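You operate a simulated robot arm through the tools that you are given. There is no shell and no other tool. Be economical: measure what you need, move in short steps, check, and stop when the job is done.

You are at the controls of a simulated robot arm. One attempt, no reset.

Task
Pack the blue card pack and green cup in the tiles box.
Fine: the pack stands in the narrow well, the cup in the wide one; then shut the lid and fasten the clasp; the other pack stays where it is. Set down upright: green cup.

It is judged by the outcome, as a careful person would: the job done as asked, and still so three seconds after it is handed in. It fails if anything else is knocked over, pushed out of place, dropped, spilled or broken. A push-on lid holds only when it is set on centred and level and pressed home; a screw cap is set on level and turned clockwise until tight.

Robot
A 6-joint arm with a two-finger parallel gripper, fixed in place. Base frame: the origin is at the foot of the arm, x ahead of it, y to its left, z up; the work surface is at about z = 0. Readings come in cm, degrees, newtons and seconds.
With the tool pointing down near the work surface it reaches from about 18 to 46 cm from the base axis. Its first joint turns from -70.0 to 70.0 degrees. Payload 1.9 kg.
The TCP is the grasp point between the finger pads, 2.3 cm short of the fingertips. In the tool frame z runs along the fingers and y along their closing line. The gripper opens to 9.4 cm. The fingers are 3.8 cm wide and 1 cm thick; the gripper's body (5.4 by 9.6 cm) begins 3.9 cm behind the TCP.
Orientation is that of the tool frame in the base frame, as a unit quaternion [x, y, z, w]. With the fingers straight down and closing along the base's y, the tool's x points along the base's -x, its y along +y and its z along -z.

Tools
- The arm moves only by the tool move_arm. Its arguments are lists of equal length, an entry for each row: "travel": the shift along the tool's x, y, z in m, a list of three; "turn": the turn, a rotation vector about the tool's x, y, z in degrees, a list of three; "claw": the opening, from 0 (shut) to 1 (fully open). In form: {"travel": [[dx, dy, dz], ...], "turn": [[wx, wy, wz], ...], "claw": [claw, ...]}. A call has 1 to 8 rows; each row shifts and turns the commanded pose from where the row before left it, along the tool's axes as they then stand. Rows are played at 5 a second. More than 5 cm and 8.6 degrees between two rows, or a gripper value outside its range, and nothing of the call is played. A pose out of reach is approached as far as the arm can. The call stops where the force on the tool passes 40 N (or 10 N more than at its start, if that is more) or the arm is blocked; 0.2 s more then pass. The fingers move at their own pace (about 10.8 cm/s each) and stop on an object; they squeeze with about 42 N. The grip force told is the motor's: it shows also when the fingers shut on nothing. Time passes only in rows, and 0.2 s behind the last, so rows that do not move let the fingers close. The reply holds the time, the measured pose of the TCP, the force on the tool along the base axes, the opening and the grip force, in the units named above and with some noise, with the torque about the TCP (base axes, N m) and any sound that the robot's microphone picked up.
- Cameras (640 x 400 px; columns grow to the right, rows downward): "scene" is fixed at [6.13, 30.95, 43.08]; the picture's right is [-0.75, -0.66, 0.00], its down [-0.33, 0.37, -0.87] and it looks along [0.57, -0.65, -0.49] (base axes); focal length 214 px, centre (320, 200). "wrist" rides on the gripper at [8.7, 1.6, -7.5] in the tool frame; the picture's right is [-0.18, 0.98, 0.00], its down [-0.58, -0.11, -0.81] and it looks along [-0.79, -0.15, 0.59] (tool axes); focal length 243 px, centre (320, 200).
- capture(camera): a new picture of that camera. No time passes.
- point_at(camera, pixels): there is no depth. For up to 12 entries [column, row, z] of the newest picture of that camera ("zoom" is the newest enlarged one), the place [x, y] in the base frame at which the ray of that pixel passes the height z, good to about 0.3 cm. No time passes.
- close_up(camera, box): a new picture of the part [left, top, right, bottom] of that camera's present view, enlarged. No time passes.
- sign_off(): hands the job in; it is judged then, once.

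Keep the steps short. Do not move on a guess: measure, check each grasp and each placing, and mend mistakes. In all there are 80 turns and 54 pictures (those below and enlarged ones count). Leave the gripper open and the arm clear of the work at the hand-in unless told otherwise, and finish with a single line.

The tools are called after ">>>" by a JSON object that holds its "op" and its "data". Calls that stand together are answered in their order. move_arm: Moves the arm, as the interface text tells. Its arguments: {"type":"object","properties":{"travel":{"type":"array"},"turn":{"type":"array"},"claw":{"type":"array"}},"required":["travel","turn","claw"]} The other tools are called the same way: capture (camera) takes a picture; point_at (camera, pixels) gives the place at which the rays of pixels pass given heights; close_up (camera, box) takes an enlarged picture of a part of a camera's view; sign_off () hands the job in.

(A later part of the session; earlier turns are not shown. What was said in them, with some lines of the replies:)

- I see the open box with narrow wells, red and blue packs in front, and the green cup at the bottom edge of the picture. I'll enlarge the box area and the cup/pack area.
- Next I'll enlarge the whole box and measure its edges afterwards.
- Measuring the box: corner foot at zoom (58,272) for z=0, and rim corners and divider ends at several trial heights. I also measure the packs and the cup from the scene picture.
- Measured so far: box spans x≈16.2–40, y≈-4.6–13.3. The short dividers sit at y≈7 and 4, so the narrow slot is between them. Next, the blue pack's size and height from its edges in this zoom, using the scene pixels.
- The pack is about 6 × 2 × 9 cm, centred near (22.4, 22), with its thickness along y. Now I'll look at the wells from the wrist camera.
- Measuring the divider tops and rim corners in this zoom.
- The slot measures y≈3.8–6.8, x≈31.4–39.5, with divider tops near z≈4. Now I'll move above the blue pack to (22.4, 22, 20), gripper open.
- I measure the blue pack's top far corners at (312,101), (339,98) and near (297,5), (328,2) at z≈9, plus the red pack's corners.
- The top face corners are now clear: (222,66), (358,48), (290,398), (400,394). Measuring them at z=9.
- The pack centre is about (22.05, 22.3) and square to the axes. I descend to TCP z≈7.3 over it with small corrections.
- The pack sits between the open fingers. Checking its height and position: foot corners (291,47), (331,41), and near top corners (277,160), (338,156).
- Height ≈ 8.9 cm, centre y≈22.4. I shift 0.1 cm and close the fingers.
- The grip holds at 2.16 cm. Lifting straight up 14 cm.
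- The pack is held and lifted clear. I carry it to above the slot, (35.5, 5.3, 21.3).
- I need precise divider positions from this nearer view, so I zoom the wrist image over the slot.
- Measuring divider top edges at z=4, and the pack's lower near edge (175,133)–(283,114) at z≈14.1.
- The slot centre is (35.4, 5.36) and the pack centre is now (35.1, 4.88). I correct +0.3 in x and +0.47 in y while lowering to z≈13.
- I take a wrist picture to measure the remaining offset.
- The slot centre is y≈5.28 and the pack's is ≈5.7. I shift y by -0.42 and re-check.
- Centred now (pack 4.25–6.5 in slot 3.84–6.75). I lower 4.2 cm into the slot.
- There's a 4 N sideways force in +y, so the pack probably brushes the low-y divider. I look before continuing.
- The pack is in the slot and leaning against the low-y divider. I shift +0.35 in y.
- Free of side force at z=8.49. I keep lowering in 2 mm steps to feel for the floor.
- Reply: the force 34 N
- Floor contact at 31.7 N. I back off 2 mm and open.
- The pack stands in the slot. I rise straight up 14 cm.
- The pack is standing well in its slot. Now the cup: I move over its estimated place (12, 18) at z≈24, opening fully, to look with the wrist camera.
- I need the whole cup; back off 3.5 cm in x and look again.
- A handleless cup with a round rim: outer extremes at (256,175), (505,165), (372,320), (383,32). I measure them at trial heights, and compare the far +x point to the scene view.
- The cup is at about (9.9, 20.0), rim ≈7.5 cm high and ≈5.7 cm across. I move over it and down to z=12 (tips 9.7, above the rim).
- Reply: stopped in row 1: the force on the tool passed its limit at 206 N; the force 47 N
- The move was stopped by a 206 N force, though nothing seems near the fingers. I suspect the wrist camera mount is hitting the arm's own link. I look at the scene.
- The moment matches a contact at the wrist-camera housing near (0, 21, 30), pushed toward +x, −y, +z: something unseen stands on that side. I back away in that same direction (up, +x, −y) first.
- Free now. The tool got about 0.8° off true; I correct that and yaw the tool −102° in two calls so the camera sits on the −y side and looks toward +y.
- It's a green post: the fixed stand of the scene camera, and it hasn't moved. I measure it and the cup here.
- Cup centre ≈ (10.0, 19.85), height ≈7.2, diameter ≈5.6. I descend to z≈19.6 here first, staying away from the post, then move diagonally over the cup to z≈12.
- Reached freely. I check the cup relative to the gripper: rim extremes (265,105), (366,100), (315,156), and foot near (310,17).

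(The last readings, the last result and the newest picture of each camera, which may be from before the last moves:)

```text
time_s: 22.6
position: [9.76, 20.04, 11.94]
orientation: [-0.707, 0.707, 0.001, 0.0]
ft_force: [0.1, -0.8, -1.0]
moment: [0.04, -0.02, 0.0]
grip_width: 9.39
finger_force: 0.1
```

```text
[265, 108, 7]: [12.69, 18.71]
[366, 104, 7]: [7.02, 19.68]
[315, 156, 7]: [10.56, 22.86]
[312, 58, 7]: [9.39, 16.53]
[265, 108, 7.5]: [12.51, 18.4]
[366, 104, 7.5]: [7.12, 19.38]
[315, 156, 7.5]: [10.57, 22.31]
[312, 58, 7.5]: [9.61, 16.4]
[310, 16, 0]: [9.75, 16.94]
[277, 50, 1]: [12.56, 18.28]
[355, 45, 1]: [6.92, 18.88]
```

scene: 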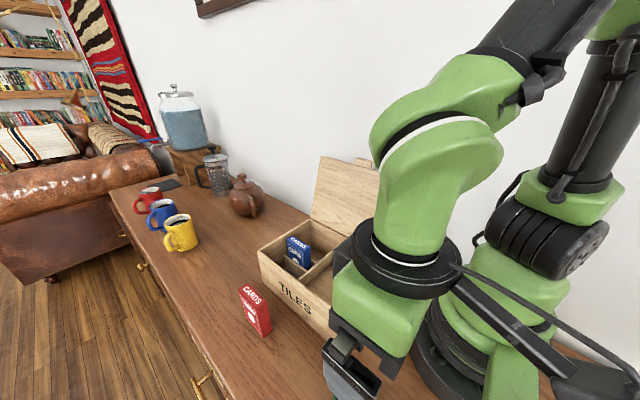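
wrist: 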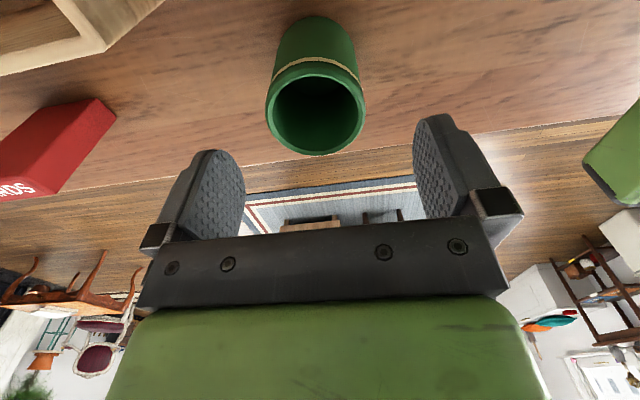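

Cup centre ≈ (9.85, 19.65). I adjust by −0.3 in y and descend to z≈5.4.

>>> {"op": "move_arm", "data": {"travel": [[0.003, -0.001, 0.015], [0, 0, 0.02], [0, 0, 0.02], [0, 0, 0.01], [0, 0, 0]], "turn": [[0, 0, 0], [0, 0, 0], [0, 0, 0], [0, 0, 0], [0, 0, 0]], "claw": [1, 1, 1, 1, 1]}}

>>> {"op": "move_arm", "data": {"travel": [[0, 0, 0], [0, 0, 0], [0, 0, 0], [0, 0, 0]], "turn": [[0, 0, 0], [0, 0, 0], [0, 0, 0], [0, 0, 0]], "claw": [0.8, 0.65, 0, 0]}}

>>> {"op": "capture", "data": {"camera": "wrist"}}

```text
time_s: 23.8
position: [9.98, 19.82, 5.71]
orientation: [0.708, -0.707, 0.0, 0.0]
ft_force: [0.2, 0.4, 0.2]
moment: [0.02, -0.03, 0.03]
grip_width: 9.42
finger_force: 0.0
```

```text
time_s: 24.8
position: [10.01, 19.83, 5.87]
orientation: [0.708, -0.706, -0.002, 0.001]
ft_force: [-0.2, 0.0, 0.1]
moment: [0.02, 0.0, -0.01]
grip_width: 5.73
finger_force: 42.4
```

```text
17 pictures are left
```

wrist: 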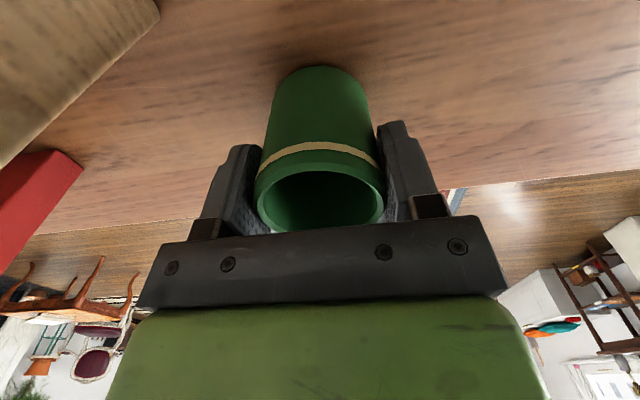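

Cup gripped at 5.73 cm. I lift 8 cm, then move diagonally toward the box while rising, to about (18, 10, 24).

>>> {"op": "move_arm", "data": {"travel": [[0, 0, -0.03], [0, 0, -0.05], [0.025, -0.02, -0.025], [0.025, -0.02, -0.025], [0.025, -0.02, -0.025], [0.025, -0.02, -0.025], [0, 0, 0]], "turn": [[0, 0, 0], [0, 0, 0], [0, 0, 0], [0, 0, 0], [0, 0, 0], [0, 0, 0], [0, 0, 0]], "claw": [0, 0, 0, 0, 0, 0, 0]}}

>>> {"op": "move_arm", "data": {"travel": [[0, 0, 0], [0, 0, 0], [0, 0, 0], [0, 0, 0], [0, 0, 0], [0, 0, 0], [0, 0, 0], [0, 0, 0]], "turn": [[0, 0, 8.5], [0, 0, 8.5], [0, 0, 8.5], [0, 0, 8.5], [0, 0, 8.5], [0, 0, 8.5], [0, 0, 8.5], [0, 0, 8.5]], "claw": [0, 0, 0, 0, 0, 0, 0, 0]}}

>>> {"op": "move_arm", "data": {"travel": [[0, 0, 0], [0, 0, 0], [0, 0, 0], [0, 0, 0]], "turn": [[0, 0, 8.5], [0, 0, 8.5], [0, 0, 5], [0, 0, 0]], "claw": [0, 0, 0, 0]}}

```text
time_s: 26.4
position: [18.13, 9.53, 23.85]
orientation: [0.708, -0.706, 0.0, 0.001]
ft_force: [-0.2, 1.5, -0.5]
moment: [-0.03, 0.0, 0.0]
grip_width: 5.69
finger_force: 41.8
```

```text
time_s: 28.2
position: [17.88, 9.53, 23.57]
orientation: [-0.19, 0.982, 0.0, -0.001]
ft_force: [0.4, 0.2, -0.4]
moment: [-0.01, -0.02, 0.0]
grip_width: 5.71
finger_force: 41.7
```

```text
time_s: 29.2
position: [18.04, 9.6, 23.71]
orientation: [0.0, 1.0, 0.0, -0.001]
ft_force: [0.4, 0.8, -0.4]
moment: [0.01, 0.02, -0.03]
grip_width: 5.72
finger_force: 42.2
```

Back at default yaw with the cup held. I move over the well's centre (23.7, 5.0) and lower to z≈17.5.

>>> {"op": "move_arm", "data": {"travel": [[-0.028, -0.023, 0], [-0.028, -0.023, 0], [0, 0, 0.03], [0, 0, 0.03], [0, 0, 0]], "turn": [[0, 0, 0], [0, 0, 0], [0, 0, 0], [0, 0, 0], [0, 0, 0]], "claw": [0, 0, 0, 0, 0]}}

>>> {"op": "capture", "data": {"camera": "wrist"}}

>>> {"op": "capture", "data": {"camera": "scene"}}

```text
time_s: 30.4
position: [23.36, 4.79, 17.69]
orientation: [-0.002, 1.0, 0.0, -0.001]
ft_force: [-0.3, 0.9, -0.8]
moment: [0.02, 0.02, -0.02]
grip_width: 5.73
finger_force: 42.4
```

```text
16 pictures are left
```

wrist: 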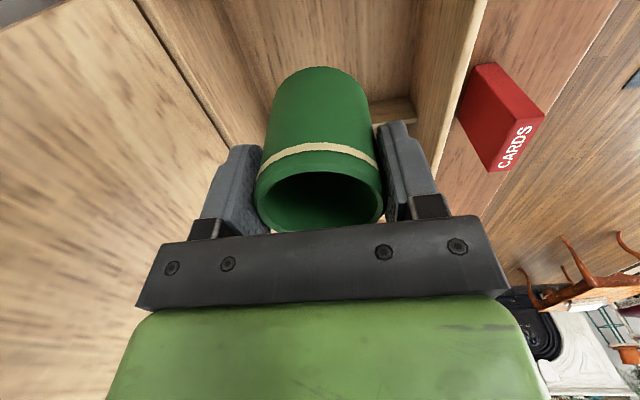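

```text
15 pictures are left
```

scene: 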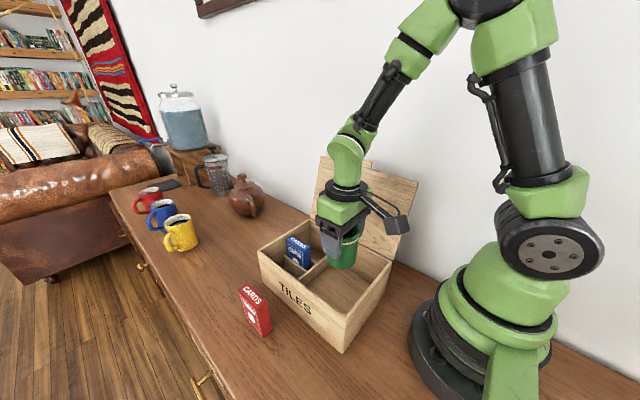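

The cup is centred above the wide well. I lower 10.4 cm, then feel for the floor.

>>> {"op": "move_arm", "data": {"travel": [[0, 0, 0.03], [0, 0, 0.03], [0, 0, 0.025], [0, 0, 0.012], [0, 0, 0.007], [0, 0, 0]], "turn": [[0, 0, 0], [0, 0, 0], [0, 0, 0], [0, 0, 0], [0, 0, 0], [0, 0, 0]], "claw": [0, 0, 0, 0, 0, 0]}}

>>> {"op": "move_arm", "data": {"travel": [[0, 0, 0.002], [0, 0, 0.002], [0, 0, 0.001], [0, 0, 0]], "turn": [[0, 0, 0], [0, 0, 0], [0, 0, 0], [0, 0, 0]], "claw": [0, 0, 0, 0]}}

```text
time_s: 31.8
position: [23.6, 5.13, 7.23]
orientation: [0.0, 1.0, 0.0, -0.001]
ft_force: [0.8, 0.5, -0.1]
moment: [0.0, -0.01, 0.01]
grip_width: 5.72
finger_force: 41.8
```

```text
time_s: 32.8
position: [23.77, 5.08, 6.74]
orientation: [0.0, 1.0, -0.001, -0.002]
ft_force: [0.3, 0.5, -0.9]
moment: [-0.02, -0.01, 0.0]
grip_width: 5.74
finger_force: 41.5
```

No contact yet at z=6.74; I continue by 1 mm steps.

>>> {"op": "move_arm", "data": {"travel": [[0, 0, 0.001], [0, 0, 0.001], [0, 0, 0.001], [0, 0, 0]], "turn": [[0, 0, 0], [0, 0, 0], [0, 0, 0], [0, 0, 0]], "claw": [0, 0, 0, 0]}}

```text
time_s: 33.8
position: [23.63, 4.96, 6.39]
orientation: [-0.001, 1.0, 0.0, 0.0]
ft_force: [-1.5, 1.3, 13.4]
moment: [0.07, -0.01, 0.0]
grip_width: 5.75
finger_force: 41.9
```

Floor contact (13 N). I back off 0.5 mm, open to 0.85 and rise straight up.

>>> {"op": "move_arm", "data": {"travel": [[0, 0, -0.0005], [0, 0, 0], [0, 0, 0], [0, 0, 0]], "turn": [[0, 0, 0], [0, 0, 0], [0, 0, 0], [0, 0, 0]], "claw": [0, 0.7, 0.85, 0.85]}}

>>> {"op": "move_arm", "data": {"travel": [[0, 0, -0.02], [0, 0, -0.04], [0, 0, -0.045], [0, 0, -0.045], [0, 0, -0.045], [0, 0, -0.045], [0, 0, 0]], "turn": [[0, 0, 0], [0, 0, 0], [0, 0, 0], [0, 0, 0], [0, 0, 0], [0, 0, 0], [0, 0, 0]], "claw": [0.85, 0.85, 0.85, 0.85, 0.85, 0.85, 0.85]}}

>>> {"op": "close_up", "data": {"camera": "scene", "box": [240, 140, 432, 260]}}

>>> {"op": "capture", "data": {"camera": "wrist"}}

```text
time_s: 34.8
position: [23.68, 5.0, 6.4]
orientation: [0.0, 1.0, 0.0, -0.001]
ft_force: [-0.3, 1.1, 0.8]
moment: [0.02, 0.01, -0.01]
grip_width: 8.0
finger_force: 0.0
```

```text
time_s: 36.4
position: [23.91, 4.88, 30.79]
orientation: [-0.002, 1.0, 0.0, 0.0]
ft_force: [0.4, -0.2, 0.2]
moment: [-0.01, -0.02, 0.01]
grip_width: 7.99
finger_force: 0.2
```

```text
3.33 times, centred on (336, 200) of scene
```

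zoom: 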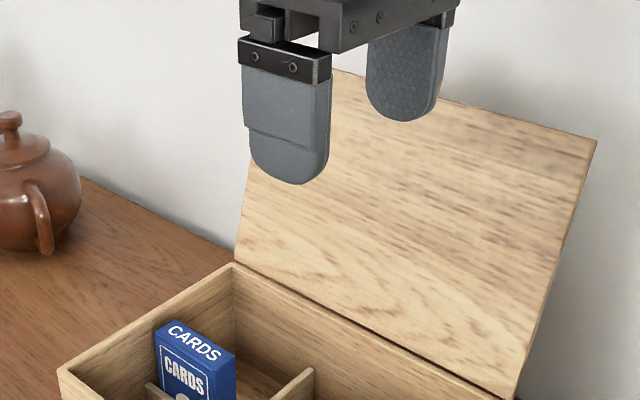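

```text
13 pictures are left
```

wrist: 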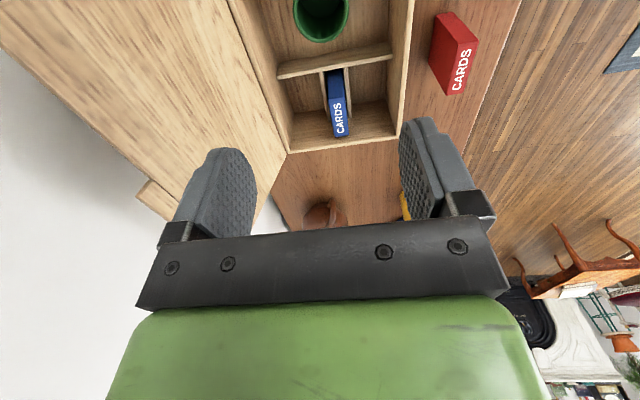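

The cup stands upright in the wide well. Now the lid: I measure its top corner (418.5,182), hinge end (393.6,260.5), tab, and the wall line, to get the lean angle.

>>> {"op": "close_up", "data": {"camera": "scene", "box": [300, 145, 428, 225]}}

>>> {"op": "point_at", "data": {"camera": "scene", "pixels": [[418.5, 182.5, 20], [418.5, 182.5, 22], [418.5, 182.5, 24], [418.5, 182.5, 26], [418.5, 182.5, 28], [320.5, 156, 24], [320.5, 156, 26], [320.5, 156, 28], [394, 261, 9.7], [310, 214, 0], [285, 203, 0], [310, 220, 9.7]]}}

```text
5.00 times, centred on (364, 185) of scene
```

zoom: 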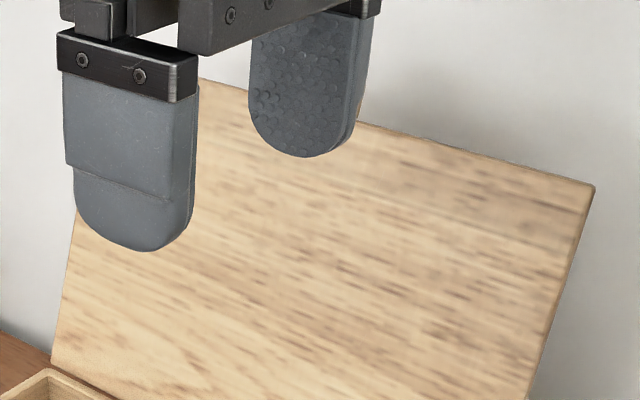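

```text
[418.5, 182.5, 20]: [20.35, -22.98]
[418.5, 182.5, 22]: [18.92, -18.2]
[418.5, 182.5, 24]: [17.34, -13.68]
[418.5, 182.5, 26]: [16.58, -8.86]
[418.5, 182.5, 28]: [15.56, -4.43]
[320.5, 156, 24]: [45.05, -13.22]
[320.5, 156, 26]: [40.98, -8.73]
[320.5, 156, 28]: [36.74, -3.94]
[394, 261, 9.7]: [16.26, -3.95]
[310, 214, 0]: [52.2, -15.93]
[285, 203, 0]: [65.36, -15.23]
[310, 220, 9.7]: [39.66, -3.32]
```

Lid hinge at (y≈−3.9, z≈9.7), free edge at (y≈−8.2, z≈26.3), length ≈17, leaning ~15° back; wall at y≈−15.6. My plan is to straddle the lid's free edge at x≈22.5 with a vertical tool, bring it upright, pinch it, and swing it down along the hinge arc. First, the red pack's x extent and the tab's.

>>> {"op": "point_at", "data": {"camera": "scene", "pixels": [[238.5, 290, 9], [267.8, 301.5, 9], [259, 308.3, 9], [266, 332, 0], [355.5, 160.5, 27], [372, 164, 27], [357, 158, 28]]}}

>>> {"op": "move_arm", "data": {"travel": [[0.007, -0.03, -0.015], [0.007, -0.035, 0], [0, -0.035, 0], [0, -0.02, 0], [0, 0, 0]], "turn": [[0, 0, 0], [0, 0, 0], [0, 0, 0], [0, 0, 0], [0, 0, 0]], "claw": [0.5, 0.5, 0.5, 0.5, 0.5]}}

>>> {"op": "capture", "data": {"camera": "scene"}}

>>> {"op": "capture", "data": {"camera": "wrist"}}

```text
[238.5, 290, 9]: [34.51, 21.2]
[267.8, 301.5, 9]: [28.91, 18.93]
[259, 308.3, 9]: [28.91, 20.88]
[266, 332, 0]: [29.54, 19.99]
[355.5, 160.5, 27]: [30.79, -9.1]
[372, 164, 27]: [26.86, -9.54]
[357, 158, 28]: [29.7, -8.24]
```

```text
time_s: 37.6
position: [22.26, -6.87, 32.14]
orientation: [-0.001, 1.0, 0.0, -0.001]
ft_force: [1.0, -0.9, -0.6]
moment: [-0.03, -0.01, 0.0]
grip_width: 4.72
finger_force: 0.0
```

```text
11 pictures are left
```

scene: 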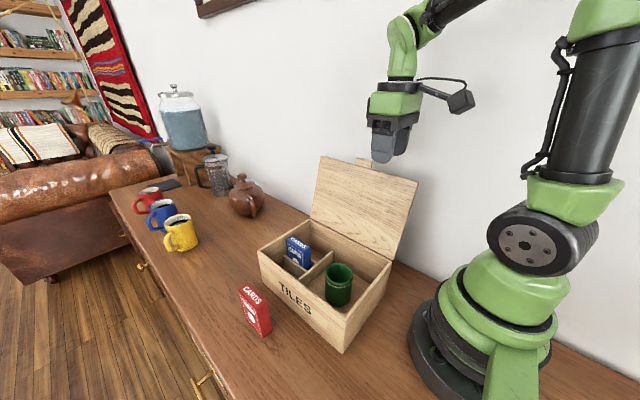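

```text
10 pictures are left
```

wrist: 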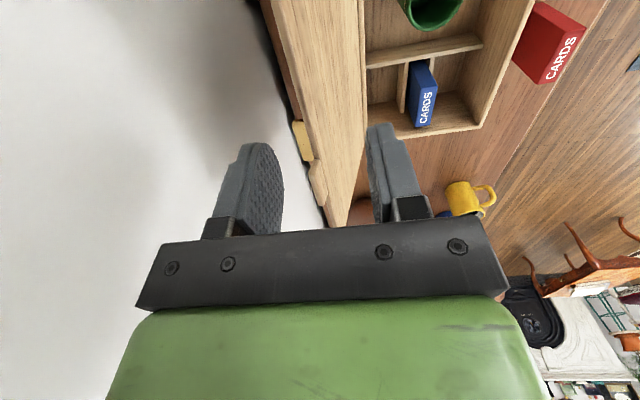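

The wrist view shows the lid's edge running between the two fingers, with the clasp piece near (305,150). I zoom to measure.

>>> {"op": "close_up", "data": {"camera": "wrist", "box": [200, 0, 400, 125]}}

>>> {"op": "close_up", "data": {"camera": "wrist", "box": [256, 105, 384, 230]}}

```text
3.20 times, centred on (300, 62) of wrist
```

zoom: 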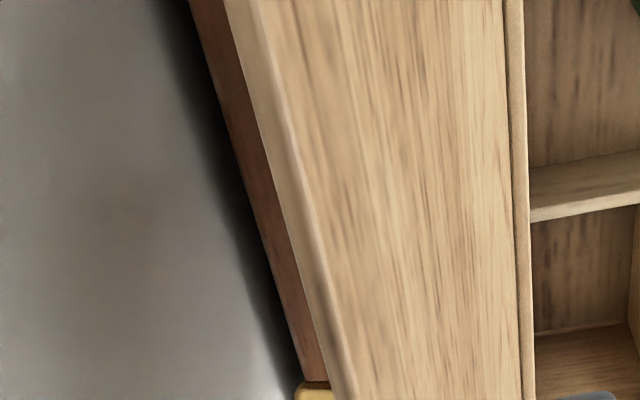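

```text
3.20 times, centred on (320, 168) of wrist
```

zoom: 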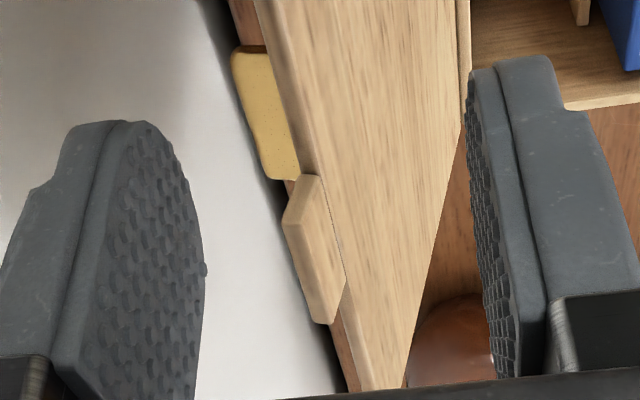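

Measuring the brass piece, the wood tab and the lid edge from this zoom.

>>> {"op": "point_at", "data": {"camera": "zoom", "pixels": [[232, 55, 26], [265, 45, 26], [272, 178, 26], [299, 176, 26], [285, 222, 26.5], [312, 175, 26.5], [345, 280, 26.5], [330, 324, 26.5], [255, 5, 26], [275, 5, 26], [360, 385, 26], [232, 55, 24]]}}

```text
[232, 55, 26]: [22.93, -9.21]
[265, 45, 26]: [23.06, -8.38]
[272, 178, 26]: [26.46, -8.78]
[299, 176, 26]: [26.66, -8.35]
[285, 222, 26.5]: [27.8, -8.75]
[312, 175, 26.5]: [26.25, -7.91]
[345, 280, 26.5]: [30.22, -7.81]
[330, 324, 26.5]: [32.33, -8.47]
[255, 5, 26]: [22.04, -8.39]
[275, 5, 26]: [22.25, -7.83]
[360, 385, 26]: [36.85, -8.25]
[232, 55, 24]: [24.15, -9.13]
```

The lid edge lies at y≈−8.4…−7.9 with its top at z≈26.3. The fingers' inner faces are at about −9.2 and −4.5; I shift −0.4 in y and descend 7 cm to straddle the edge.

>>> {"op": "move_arm", "data": {"travel": [[0, -0.004, 0.01], [0, 0, 0.02], [0, 0, 0.02], [0, 0, 0.02], [0, 0, 0]], "turn": [[0, 0, 0], [0, 0, 0], [0, 0, 0], [0, 0, 0], [0, 0, 0]], "claw": [0.5, 0.5, 0.5, 0.5, 0.5]}}

```text
time_s: 38.8
position: [22.37, -7.46, 25.25]
orientation: [-0.001, 1.0, 0.0, 0.0]
ft_force: [0.1, -0.9, -0.2]
moment: [0.0, 0.01, 0.01]
grip_width: 4.7
finger_force: 0.1
```

No contact. I narrow to 2.4 cm and move +y 4 cm slowly to bring the lid upright between the fingers.

>>> {"op": "move_arm", "data": {"travel": [[0, 0, 0], [0, 0.007, 0], [0, 0.007, -0.001], [0, 0.007, -0.001], [0, 0.007, -0.001], [0, 0.007, -0.001], [0, 0.005, 0], [0, 0, 0]], "turn": [[0, 0, 0], [0, 0, 0], [0, 0, 0], [0, 0, 0], [0, 0, 0], [0, 0, 0], [0, 0, 0], [0, 0, 0]], "claw": [0.25, 0.25, 0.25, 0.25, 0.25, 0.25, 0.25, 0.25]}}

>>> {"op": "capture", "data": {"camera": "scene"}}

```text
time_s: 40.6
position: [22.23, -3.36, 25.39]
orientation: [-0.001, 1.0, 0.0, -0.001]
ft_force: [-0.2, -0.4, 0.4]
moment: [-0.02, 0.03, -0.01]
grip_width: 2.34
finger_force: 0.2
```

```text
7 pictures are left
```

scene: 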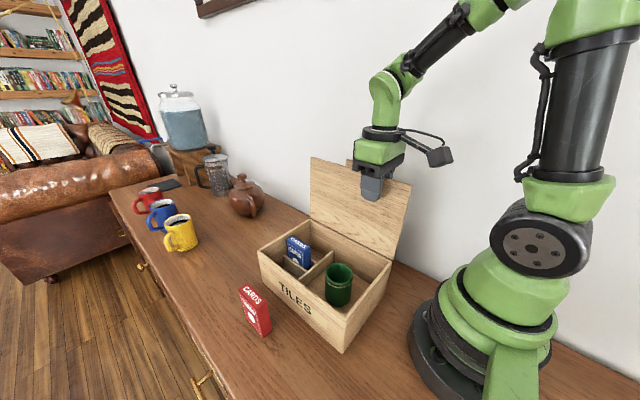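

The lid has come upright with the fingers. Now I pinch it.

>>> {"op": "move_arm", "data": {"travel": [[0, 0, 0], [0, 0, 0], [0, 0, 0]], "turn": [[0, 0, 0], [0, 0, 0], [0, 0, 0]], "claw": [0, 0, 0]}}

```text
time_s: 41.4
position: [22.22, -3.39, 25.49]
orientation: [-0.001, 1.0, -0.001, -0.001]
ft_force: [1.5, -4.5, 1.4]
moment: [-0.66, 0.21, -0.49]
grip_width: 0.6
finger_force: 42.2
```

Pinched at 0.6 cm. I swing 15° along the hinge arc (radius ≈15.8 cm) and check forces.

>>> {"op": "move_arm", "data": {"travel": [[0, 0.0137, 0.0006], [0, 0.0137, 0.0006], [0, 0.0137, 0.0006], [0, 0, 0]], "turn": [[5, 0, 0], [5, 0, 0], [5, 0, 0], [0, 0, 0]], "claw": [0, 0, 0, 0]}}

```text
time_s: 42.4
position: [22.22, 0.77, 24.83]
orientation: [-0.001, 0.991, -0.132, 0.0]
ft_force: [-0.2, -1.1, 35.8]
moment: [-1.4, 0.05, -0.66]
grip_width: 0.59
finger_force: 42.4
```

There's 36 N of push along the lid into the hinge, so my path is slightly too low. I relieve 1.5 mm backwards along the tool.

>>> {"op": "move_arm", "data": {"travel": [[0, 0, -0.0015], [0, 0, 0]], "turn": [[0, 0, 0], [0, 0, 0]], "claw": [0, 0]}}

```text
time_s: 43.0
position: [22.25, 0.87, 24.91]
orientation: [-0.002, 0.991, -0.131, 0.0]
ft_force: [5.1, -7.6, 5.5]
moment: [-1.4, -1.43, -0.58]
grip_width: 0.58
finger_force: 42.0
```

Forces relieved; the remaining moment says the lid is a few degrees ahead of the tool. I turn 3° in place to match.

>>> {"op": "move_arm", "data": {"travel": [[0, 0, 0], [0, 0, 0]], "turn": [[3, 0, 0], [0, 0, 0]], "claw": [0, 0]}}

```text
time_s: 43.6
position: [22.13, 0.86, 24.83]
orientation: [-0.001, 0.988, -0.157, -0.003]
ft_force: [-1.0, -0.2, -0.7]
moment: [0.22, 0.51, 0.34]
grip_width: 0.58
finger_force: 42.2
```

Now nearly force-free. Continuing 15° with radius 15.9 cm.

>>> {"op": "move_arm", "data": {"travel": [[0, 0.01386, 0.0005], [0, 0.01386, 0.0005], [0, 0.01386, 0.0005], [0, 0, 0]], "turn": [[5, 0, 0], [5, 0, 0], [5, 0, 0], [0, 0, 0]], "claw": [0, 0, 0, 0]}}

```text
time_s: 44.6
position: [22.2, 4.71, 23.02]
orientation: [-0.002, 0.959, -0.285, -0.001]
ft_force: [1.1, -2.6, 0.0]
moment: [-0.15, 0.77, 0.1]
grip_width: 0.61
finger_force: 42.0
```

Smooth. Another 20°.

>>> {"op": "move_arm", "data": {"travel": [[0, 0.01386, 0.0006], [0, 0.01386, 0.0006], [0, 0.01386, 0.0006], [0, 0.01386, 0.0006], [0, 0, 0]], "turn": [[5, 0, 0], [5, 0, 0], [5, 0, 0], [5, 0, 0], [0, 0, 0]], "claw": [0, 0, 0, 0, 0]}}

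```text
time_s: 45.8
position: [22.19, 8.68, 19.44]
orientation: [-0.002, 0.894, -0.447, 0.001]
ft_force: [-1.8, 6.4, 16.0]
moment: [-1.31, -0.04, 0.0]
grip_width: 0.6
finger_force: 41.5
```

At 53°, a slight push and moment. I relieve: 1 mm back and 2° more turn.

>>> {"op": "move_arm", "data": {"travel": [[0, 0, -0.001], [0, 0, 0]], "turn": [[2.2, 0, 0], [0, 0, 0]], "claw": [0, 0]}}

```text
time_s: 46.4
position: [22.19, 8.77, 19.53]
orientation: [-0.001, 0.886, -0.463, -0.001]
ft_force: [-0.8, 1.7, 0.1]
moment: [0.83, 0.31, 0.3]
grip_width: 0.58
finger_force: 41.9
```

>>> {"op": "move_arm", "data": {"travel": [[0, 0.0139, 0.0004], [0, 0.0139, 0.0005], [0, 0.0139, 0.0005], [0, 0, 0]], "turn": [[4.7, 0, 0], [5, 0, 0], [5, 0, 0], [0, 0, 0]], "claw": [0, 0, 0, 0]}}

>>> {"op": "capture", "data": {"camera": "scene"}}

```text
time_s: 47.4
position: [22.33, 10.72, 15.76]
orientation: [-0.001, 0.819, -0.574, -0.001]
ft_force: [-1.2, -2.0, -0.4]
moment: [0.38, -0.12, -0.38]
grip_width: 0.58
finger_force: 42.1
```

```text
6 pictures are left
```

scene: 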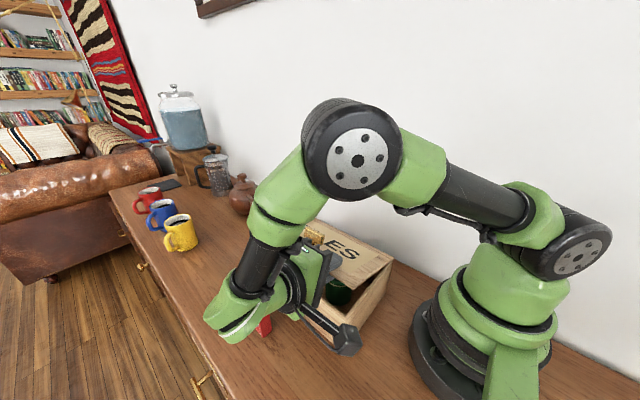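

The lid is at 70° (20° left to closed), with no loads. I go 12° more in three rows.

>>> {"op": "move_arm", "data": {"travel": [[0, 0.0111, 0.0004], [0, 0.0111, 0.0004], [0, 0.0111, 0.0004], [0, 0, 0]], "turn": [[4, 0, 0], [4, 0, 0], [4, 0, 0], [0, 0, 0]], "claw": [0, 0, 0, 0]}}

```text
time_s: 48.4
position: [22.26, 11.47, 12.64]
orientation: [0.0, 0.754, -0.656, 0.0]
ft_force: [-0.5, -1.8, 1.3]
moment: [-0.42, -0.59, -0.6]
grip_width: 0.6
finger_force: 42.4
```

At 82°, just 8° from closed. I open slightly to 1.7 cm, so the lid rests on the lower finger, then slide out along +y.

>>> {"op": "move_arm", "data": {"travel": [[0, 0, 0], [0, 0, 0], [0, 0.0028, -0.02], [0, 0.0042, -0.03], [0, 0, 0]], "turn": [[0, 0, 0], [0, 0, 0], [0, 0, 0], [0, 0, 0], [0, 0, 0]], "claw": [0.18, 0.18, 0.18, 0.18, 0.18]}}

```text
time_s: 49.6
position: [22.29, 16.45, 12.67]
orientation: [-0.001, 0.755, -0.655, 0.0]
ft_force: [-1.0, -0.3, -0.2]
moment: [0.04, -0.01, 0.01]
grip_width: 1.69
finger_force: 0.1
```

Clear of the lid. I raise 14 cm, then turn the tool back toward vertical.

>>> {"op": "move_arm", "data": {"travel": [[0, -0.0396, -0.0056], [0, -0.0446, -0.0063], [0, -0.0446, -0.0063], [0, 0, 0], [0, 0, 0], [0, 0, 0], [0, 0, 0], [0, 0, 0]], "turn": [[0, 0, 0], [0, 0, 0], [0, 0, 0], [-8.2, 0, 0], [-8.2, 0, 0], [-8.2, 0, 0], [-8.2, 0, 0], [-8.2, 0, 0]], "claw": [0.18, 0.18, 0.18, 0.18, 0.18, 0.18, 0.18, 0.18]}}

>>> {"op": "move_arm", "data": {"travel": [[0, 0, 0], [0, 0, 0], [0, 0, 0], [0, 0, 0], [0, 0, 0], [0, 0, 0]], "turn": [[-8.2, 0, 0], [-8.2, 0, 0], [-8.2, 0, 0], [-8.2, 0, 0], [-8.2, 0, 0], [0, 0, 0]], "claw": [0, 0, 0, 0, 0, 0]}}

>>> {"op": "close_up", "data": {"camera": "scene", "box": [230, 200, 422, 360]}}

```text
time_s: 51.4
position: [21.93, 15.37, 25.02]
orientation: [-0.001, 0.937, -0.348, -0.001]
ft_force: [0.1, 0.4, 0.5]
moment: [0.0, -0.01, -0.01]
grip_width: 1.69
finger_force: 0.2
out of reach, approached as far as the arm can: row 3
```

```text
time_s: 52.8
position: [21.82, 15.39, 25.01]
orientation: [-0.001, 1.0, 0.002, -0.001]
ft_force: [0.1, 0.1, -0.5]
moment: [0.03, -0.02, 0.03]
grip_width: 0.01
finger_force: 41.8
```

```text
2.50 times, centred on (326, 280) of scene
```

zoom: 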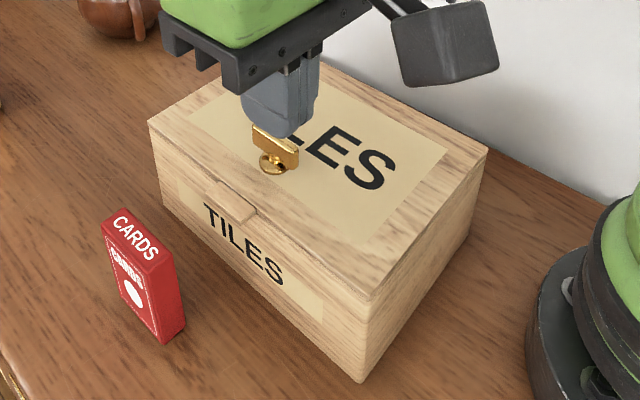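

The lid is shut. On its top is a brass turn-key on a round boss; that's the clasp. I measure it: boss at zoom (273,165), wing ends at (252,130) and (298,155).

>>> {"op": "point_at", "data": {"camera": "zoom", "pixels": [[273, 166, 10.3], [254, 127, 12], [298, 146, 12], [254, 146, 11], [298, 167, 11], [370, 298, 10], [149, 119, 10], [487, 152, 10], [218, 190, 10]]}}

```text
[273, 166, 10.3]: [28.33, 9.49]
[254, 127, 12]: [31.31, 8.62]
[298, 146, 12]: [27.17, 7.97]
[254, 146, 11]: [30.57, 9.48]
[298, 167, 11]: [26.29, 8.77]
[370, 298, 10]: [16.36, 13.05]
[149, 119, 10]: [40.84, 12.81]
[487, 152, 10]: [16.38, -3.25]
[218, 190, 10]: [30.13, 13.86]
```

The wing lies along x, centred around (28.3, 9.1), about 3.6 cm long. I move above it for a wrist view with closed fingers.

>>> {"op": "move_arm", "data": {"travel": [[-0.022, -0.021, 0.01], [-0.022, -0.021, 0.02], [-0.021, -0.02, 0.02], [0, 0, 0]], "turn": [[0, 0, 0], [0, 0, 0], [0, 0, 0], [0, 0, 0]], "claw": [0.4, 0.4, 0.4, 0.4]}}

>>> {"op": "close_up", "data": {"camera": "wrist", "box": [240, 0, 400, 100]}}

```text
time_s: 53.8
position: [28.17, 9.22, 19.88]
orientation: [-0.001, 1.0, 0.001, -0.001]
ft_force: [0.4, -0.1, -0.7]
moment: [0.0, 0.01, 0.01]
grip_width: 3.75
finger_force: 0.1
```

```text
4.00 times, centred on (320, 50) of wrist
```

zoom: 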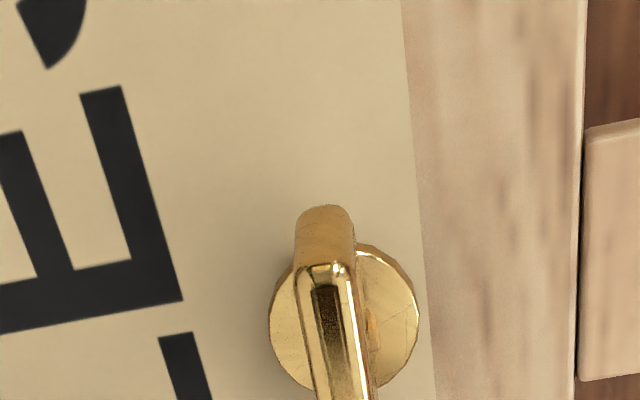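

>>> {"op": "point_at", "data": {"camera": "zoom", "pixels": [[345, 318, 10.3], [270, 325, 10.3], [418, 310, 10.3], [324, 208, 10.8], [300, 268, 12], [355, 265, 12], [320, 395, 12], [376, 392, 12], [324, 208, 12]]}}

```text
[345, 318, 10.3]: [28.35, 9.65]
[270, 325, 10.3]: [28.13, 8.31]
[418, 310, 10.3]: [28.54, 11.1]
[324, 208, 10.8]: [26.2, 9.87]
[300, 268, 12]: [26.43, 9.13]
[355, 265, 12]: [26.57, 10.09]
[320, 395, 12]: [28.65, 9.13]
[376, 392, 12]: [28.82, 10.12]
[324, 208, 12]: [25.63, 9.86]
```

The wing is centred at (28.35, 9.65), ≈0.9 cm thick along y, so the fingers' closing line fits. I descend to TCP z≈13.1 (tips ≈10.8, just above the boss).

>>> {"op": "move_arm", "data": {"travel": [[-0.0018, 0.0043, 0.02], [0, 0, 0.025], [0, 0, 0.015], [0, 0, 0.007], [0, 0, 0]], "turn": [[0, 0, 0], [0, 0, 0], [0, 0, 0], [0, 0, 0], [0, 0, 0]], "claw": [0.4, 0.4, 0.4, 0.4, 0.4]}}

>>> {"op": "move_arm", "data": {"travel": [[0, 0, 0], [0, 0, 0], [0, 0, 0]], "turn": [[0, 0, 0], [0, 0, 0], [0, 0, 0]], "claw": [0.2, 0, 0]}}

```text
time_s: 55.0
position: [28.57, 9.57, 13.31]
orientation: [-0.001, 1.0, 0.001, -0.001]
ft_force: [0.2, 0.4, 0.4]
moment: [-0.01, -0.01, -0.03]
grip_width: 3.75
finger_force: 0.0
```

```text
time_s: 55.8
position: [28.69, 9.56, 13.29]
orientation: [-0.001, 1.0, 0.002, 0.0]
ft_force: [-1.0, 3.9, 0.1]
moment: [0.06, -0.23, -0.1]
grip_width: 1.16
finger_force: 41.9
```

The wing is held (1.16 cm). I try a 16° clockwise turn (seen from above) and watch the torque.

>>> {"op": "move_arm", "data": {"travel": [[0, 0, 0], [0, 0, 0], [0, 0, 0]], "turn": [[0, 0, 8], [0, 0, 8], [0, 0, 0]], "claw": [0, 0, 0]}}

```text
time_s: 56.6
position: [28.56, 9.55, 13.36]
orientation: [0.139, 0.99, -0.001, -0.001]
ft_force: [0.6, -4.3, -0.4]
moment: [0.04, 0.23, 0.0]
grip_width: 1.14
finger_force: 42.2
```

It turns freely. I continue 64° more and then finish to 90°.

>>> {"op": "move_arm", "data": {"travel": [[0, 0, 0], [0, 0, 0], [0, 0, 0], [0, 0, 0], [0, 0, 0], [0, 0, 0], [0, 0, 0], [0, 0, 0]], "turn": [[0, 0, 8], [0, 0, 8], [0, 0, 8], [0, 0, 8], [0, 0, 8], [0, 0, 8], [0, 0, 8], [0, 0, 8]], "claw": [0, 0, 0, 0, 0, 0, 0, 0]}}

>>> {"op": "move_arm", "data": {"travel": [[0, 0, 0], [0, 0, 0], [0, 0, 0], [0, 0, 0]], "turn": [[0, 0, 4], [0, 0, 3], [0, 0, 3], [0, 0, 0]], "claw": [0, 0, 0, 0]}}

```text
time_s: 58.4
position: [28.6, 9.88, 13.39]
orientation: [0.644, 0.765, 0.0, -0.002]
ft_force: [-0.6, -1.6, 0.1]
moment: [0.44, 0.13, 0.03]
grip_width: 1.15
finger_force: 41.7
```

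```text
time_s: 59.4
position: [28.55, 9.71, 13.36]
orientation: [0.707, 0.707, 0.0, -0.001]
ft_force: [-4.5, -3.3, 10.3]
moment: [-0.5, 0.07, 0.01]
grip_width: 1.12
finger_force: 41.8
```

Turned 90° with no stop or click yet. I test 5° further for an end stop.

>>> {"op": "move_arm", "data": {"travel": [[0, 0, 0], [0, 0, 0], [0, 0, 0]], "turn": [[0, 0, 3], [0, 0, 2], [0, 0, 0]], "claw": [0, 0, 0]}}

```text
time_s: 60.2
position: [28.6, 9.67, 13.41]
orientation: [0.736, 0.677, 0.0, -0.001]
ft_force: [0.1, 2.4, -0.1]
moment: [0.13, -0.03, 0.52]
grip_width: 1.16
finger_force: 41.8
```

A resisting torque of 0.5 N·m appeared, so the end stop is at 90°. I release and rise, then inspect.

>>> {"op": "move_arm", "data": {"travel": [[0, 0, 0], [0, 0, 0], [0, 0, 0], [0, 0, -0.03], [0, 0, -0.04], [0, 0, -0.05], [0, 0, 0]], "turn": [[0, 0, 0], [0, 0, 0], [0, 0, 0], [0, 0, 0], [0, 0, 0], [0, 0, 0], [0, 0, 0]], "claw": [0.4, 0.4, 0.4, 0.4, 0.4, 0.4, 0.4]}}

>>> {"op": "close_up", "data": {"camera": "scene", "box": [230, 210, 422, 330]}}

```text
time_s: 61.8
position: [28.37, 9.67, 25.27]
orientation: [0.737, 0.676, 0.001, -0.001]
ft_force: [-0.1, 0.7, 0.2]
moment: [-0.01, -0.02, 0.02]
grip_width: 3.78
finger_force: 0.1
```

```text
3.33 times, centred on (326, 270) of scene
```

zoom: 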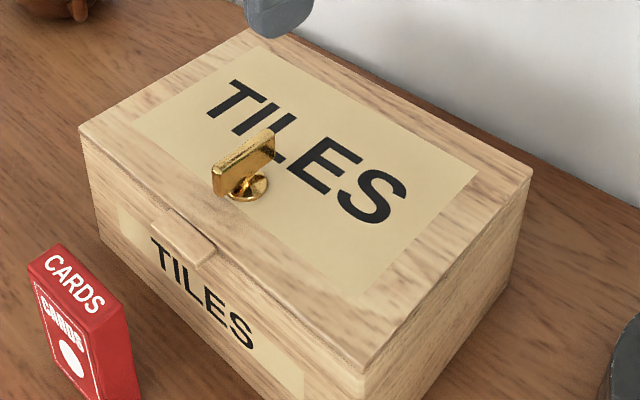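

The wing is now at 90° against its stop, pointing across the front edge, and the lid is flush. The red pack is untouched. I raise the arm clear with the gripper open.

>>> {"op": "move_arm", "data": {"travel": [[0, 0, -0.04], [0, 0, -0.04], [0, 0, -0.04], [0, 0, 0], [0, 0, 0]], "turn": [[0, 0, 0], [0, 0, 0], [0, 0, 0], [0, 0, 0], [0, 0, 0]], "claw": [1, 1, 1, 1, 1]}}

>>> {"op": "capture", "data": {"camera": "scene"}}

```text
time_s: 63.0
position: [28.54, 9.45, 37.63]
orientation: [0.736, 0.677, 0.0, -0.001]
ft_force: [0.0, -0.3, 0.5]
moment: [0.03, 0.0, 0.0]
grip_width: 9.39
finger_force: 0.0
```

```text
2 pictures are left
```

scene: 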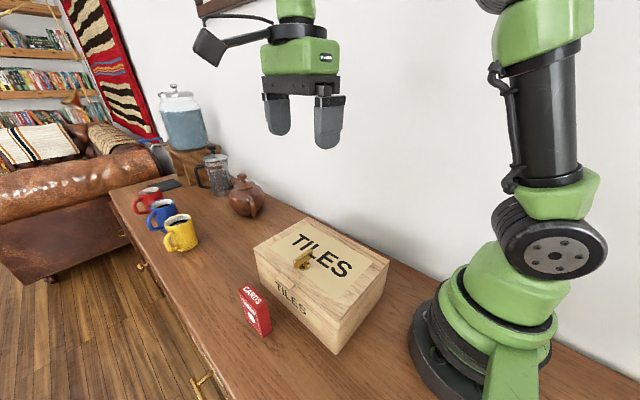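

The box is shut and clasped, everything else is in its place, and the arm is clear with the gripper open. Handing in.

>>> {"op": "sign_off", "data": {}}

```text
The job is handed in.
```

The blue pack stands in the narrow well and the green cup stands upright in the wide one; the lid is shut and the clasp turned 90° to its stop (lock not tug-tested), the red pack was left alone, the wrist camera hit the scene-camera stand once (206 N, no visible harm), and the box may have shifted about half a centimetre.
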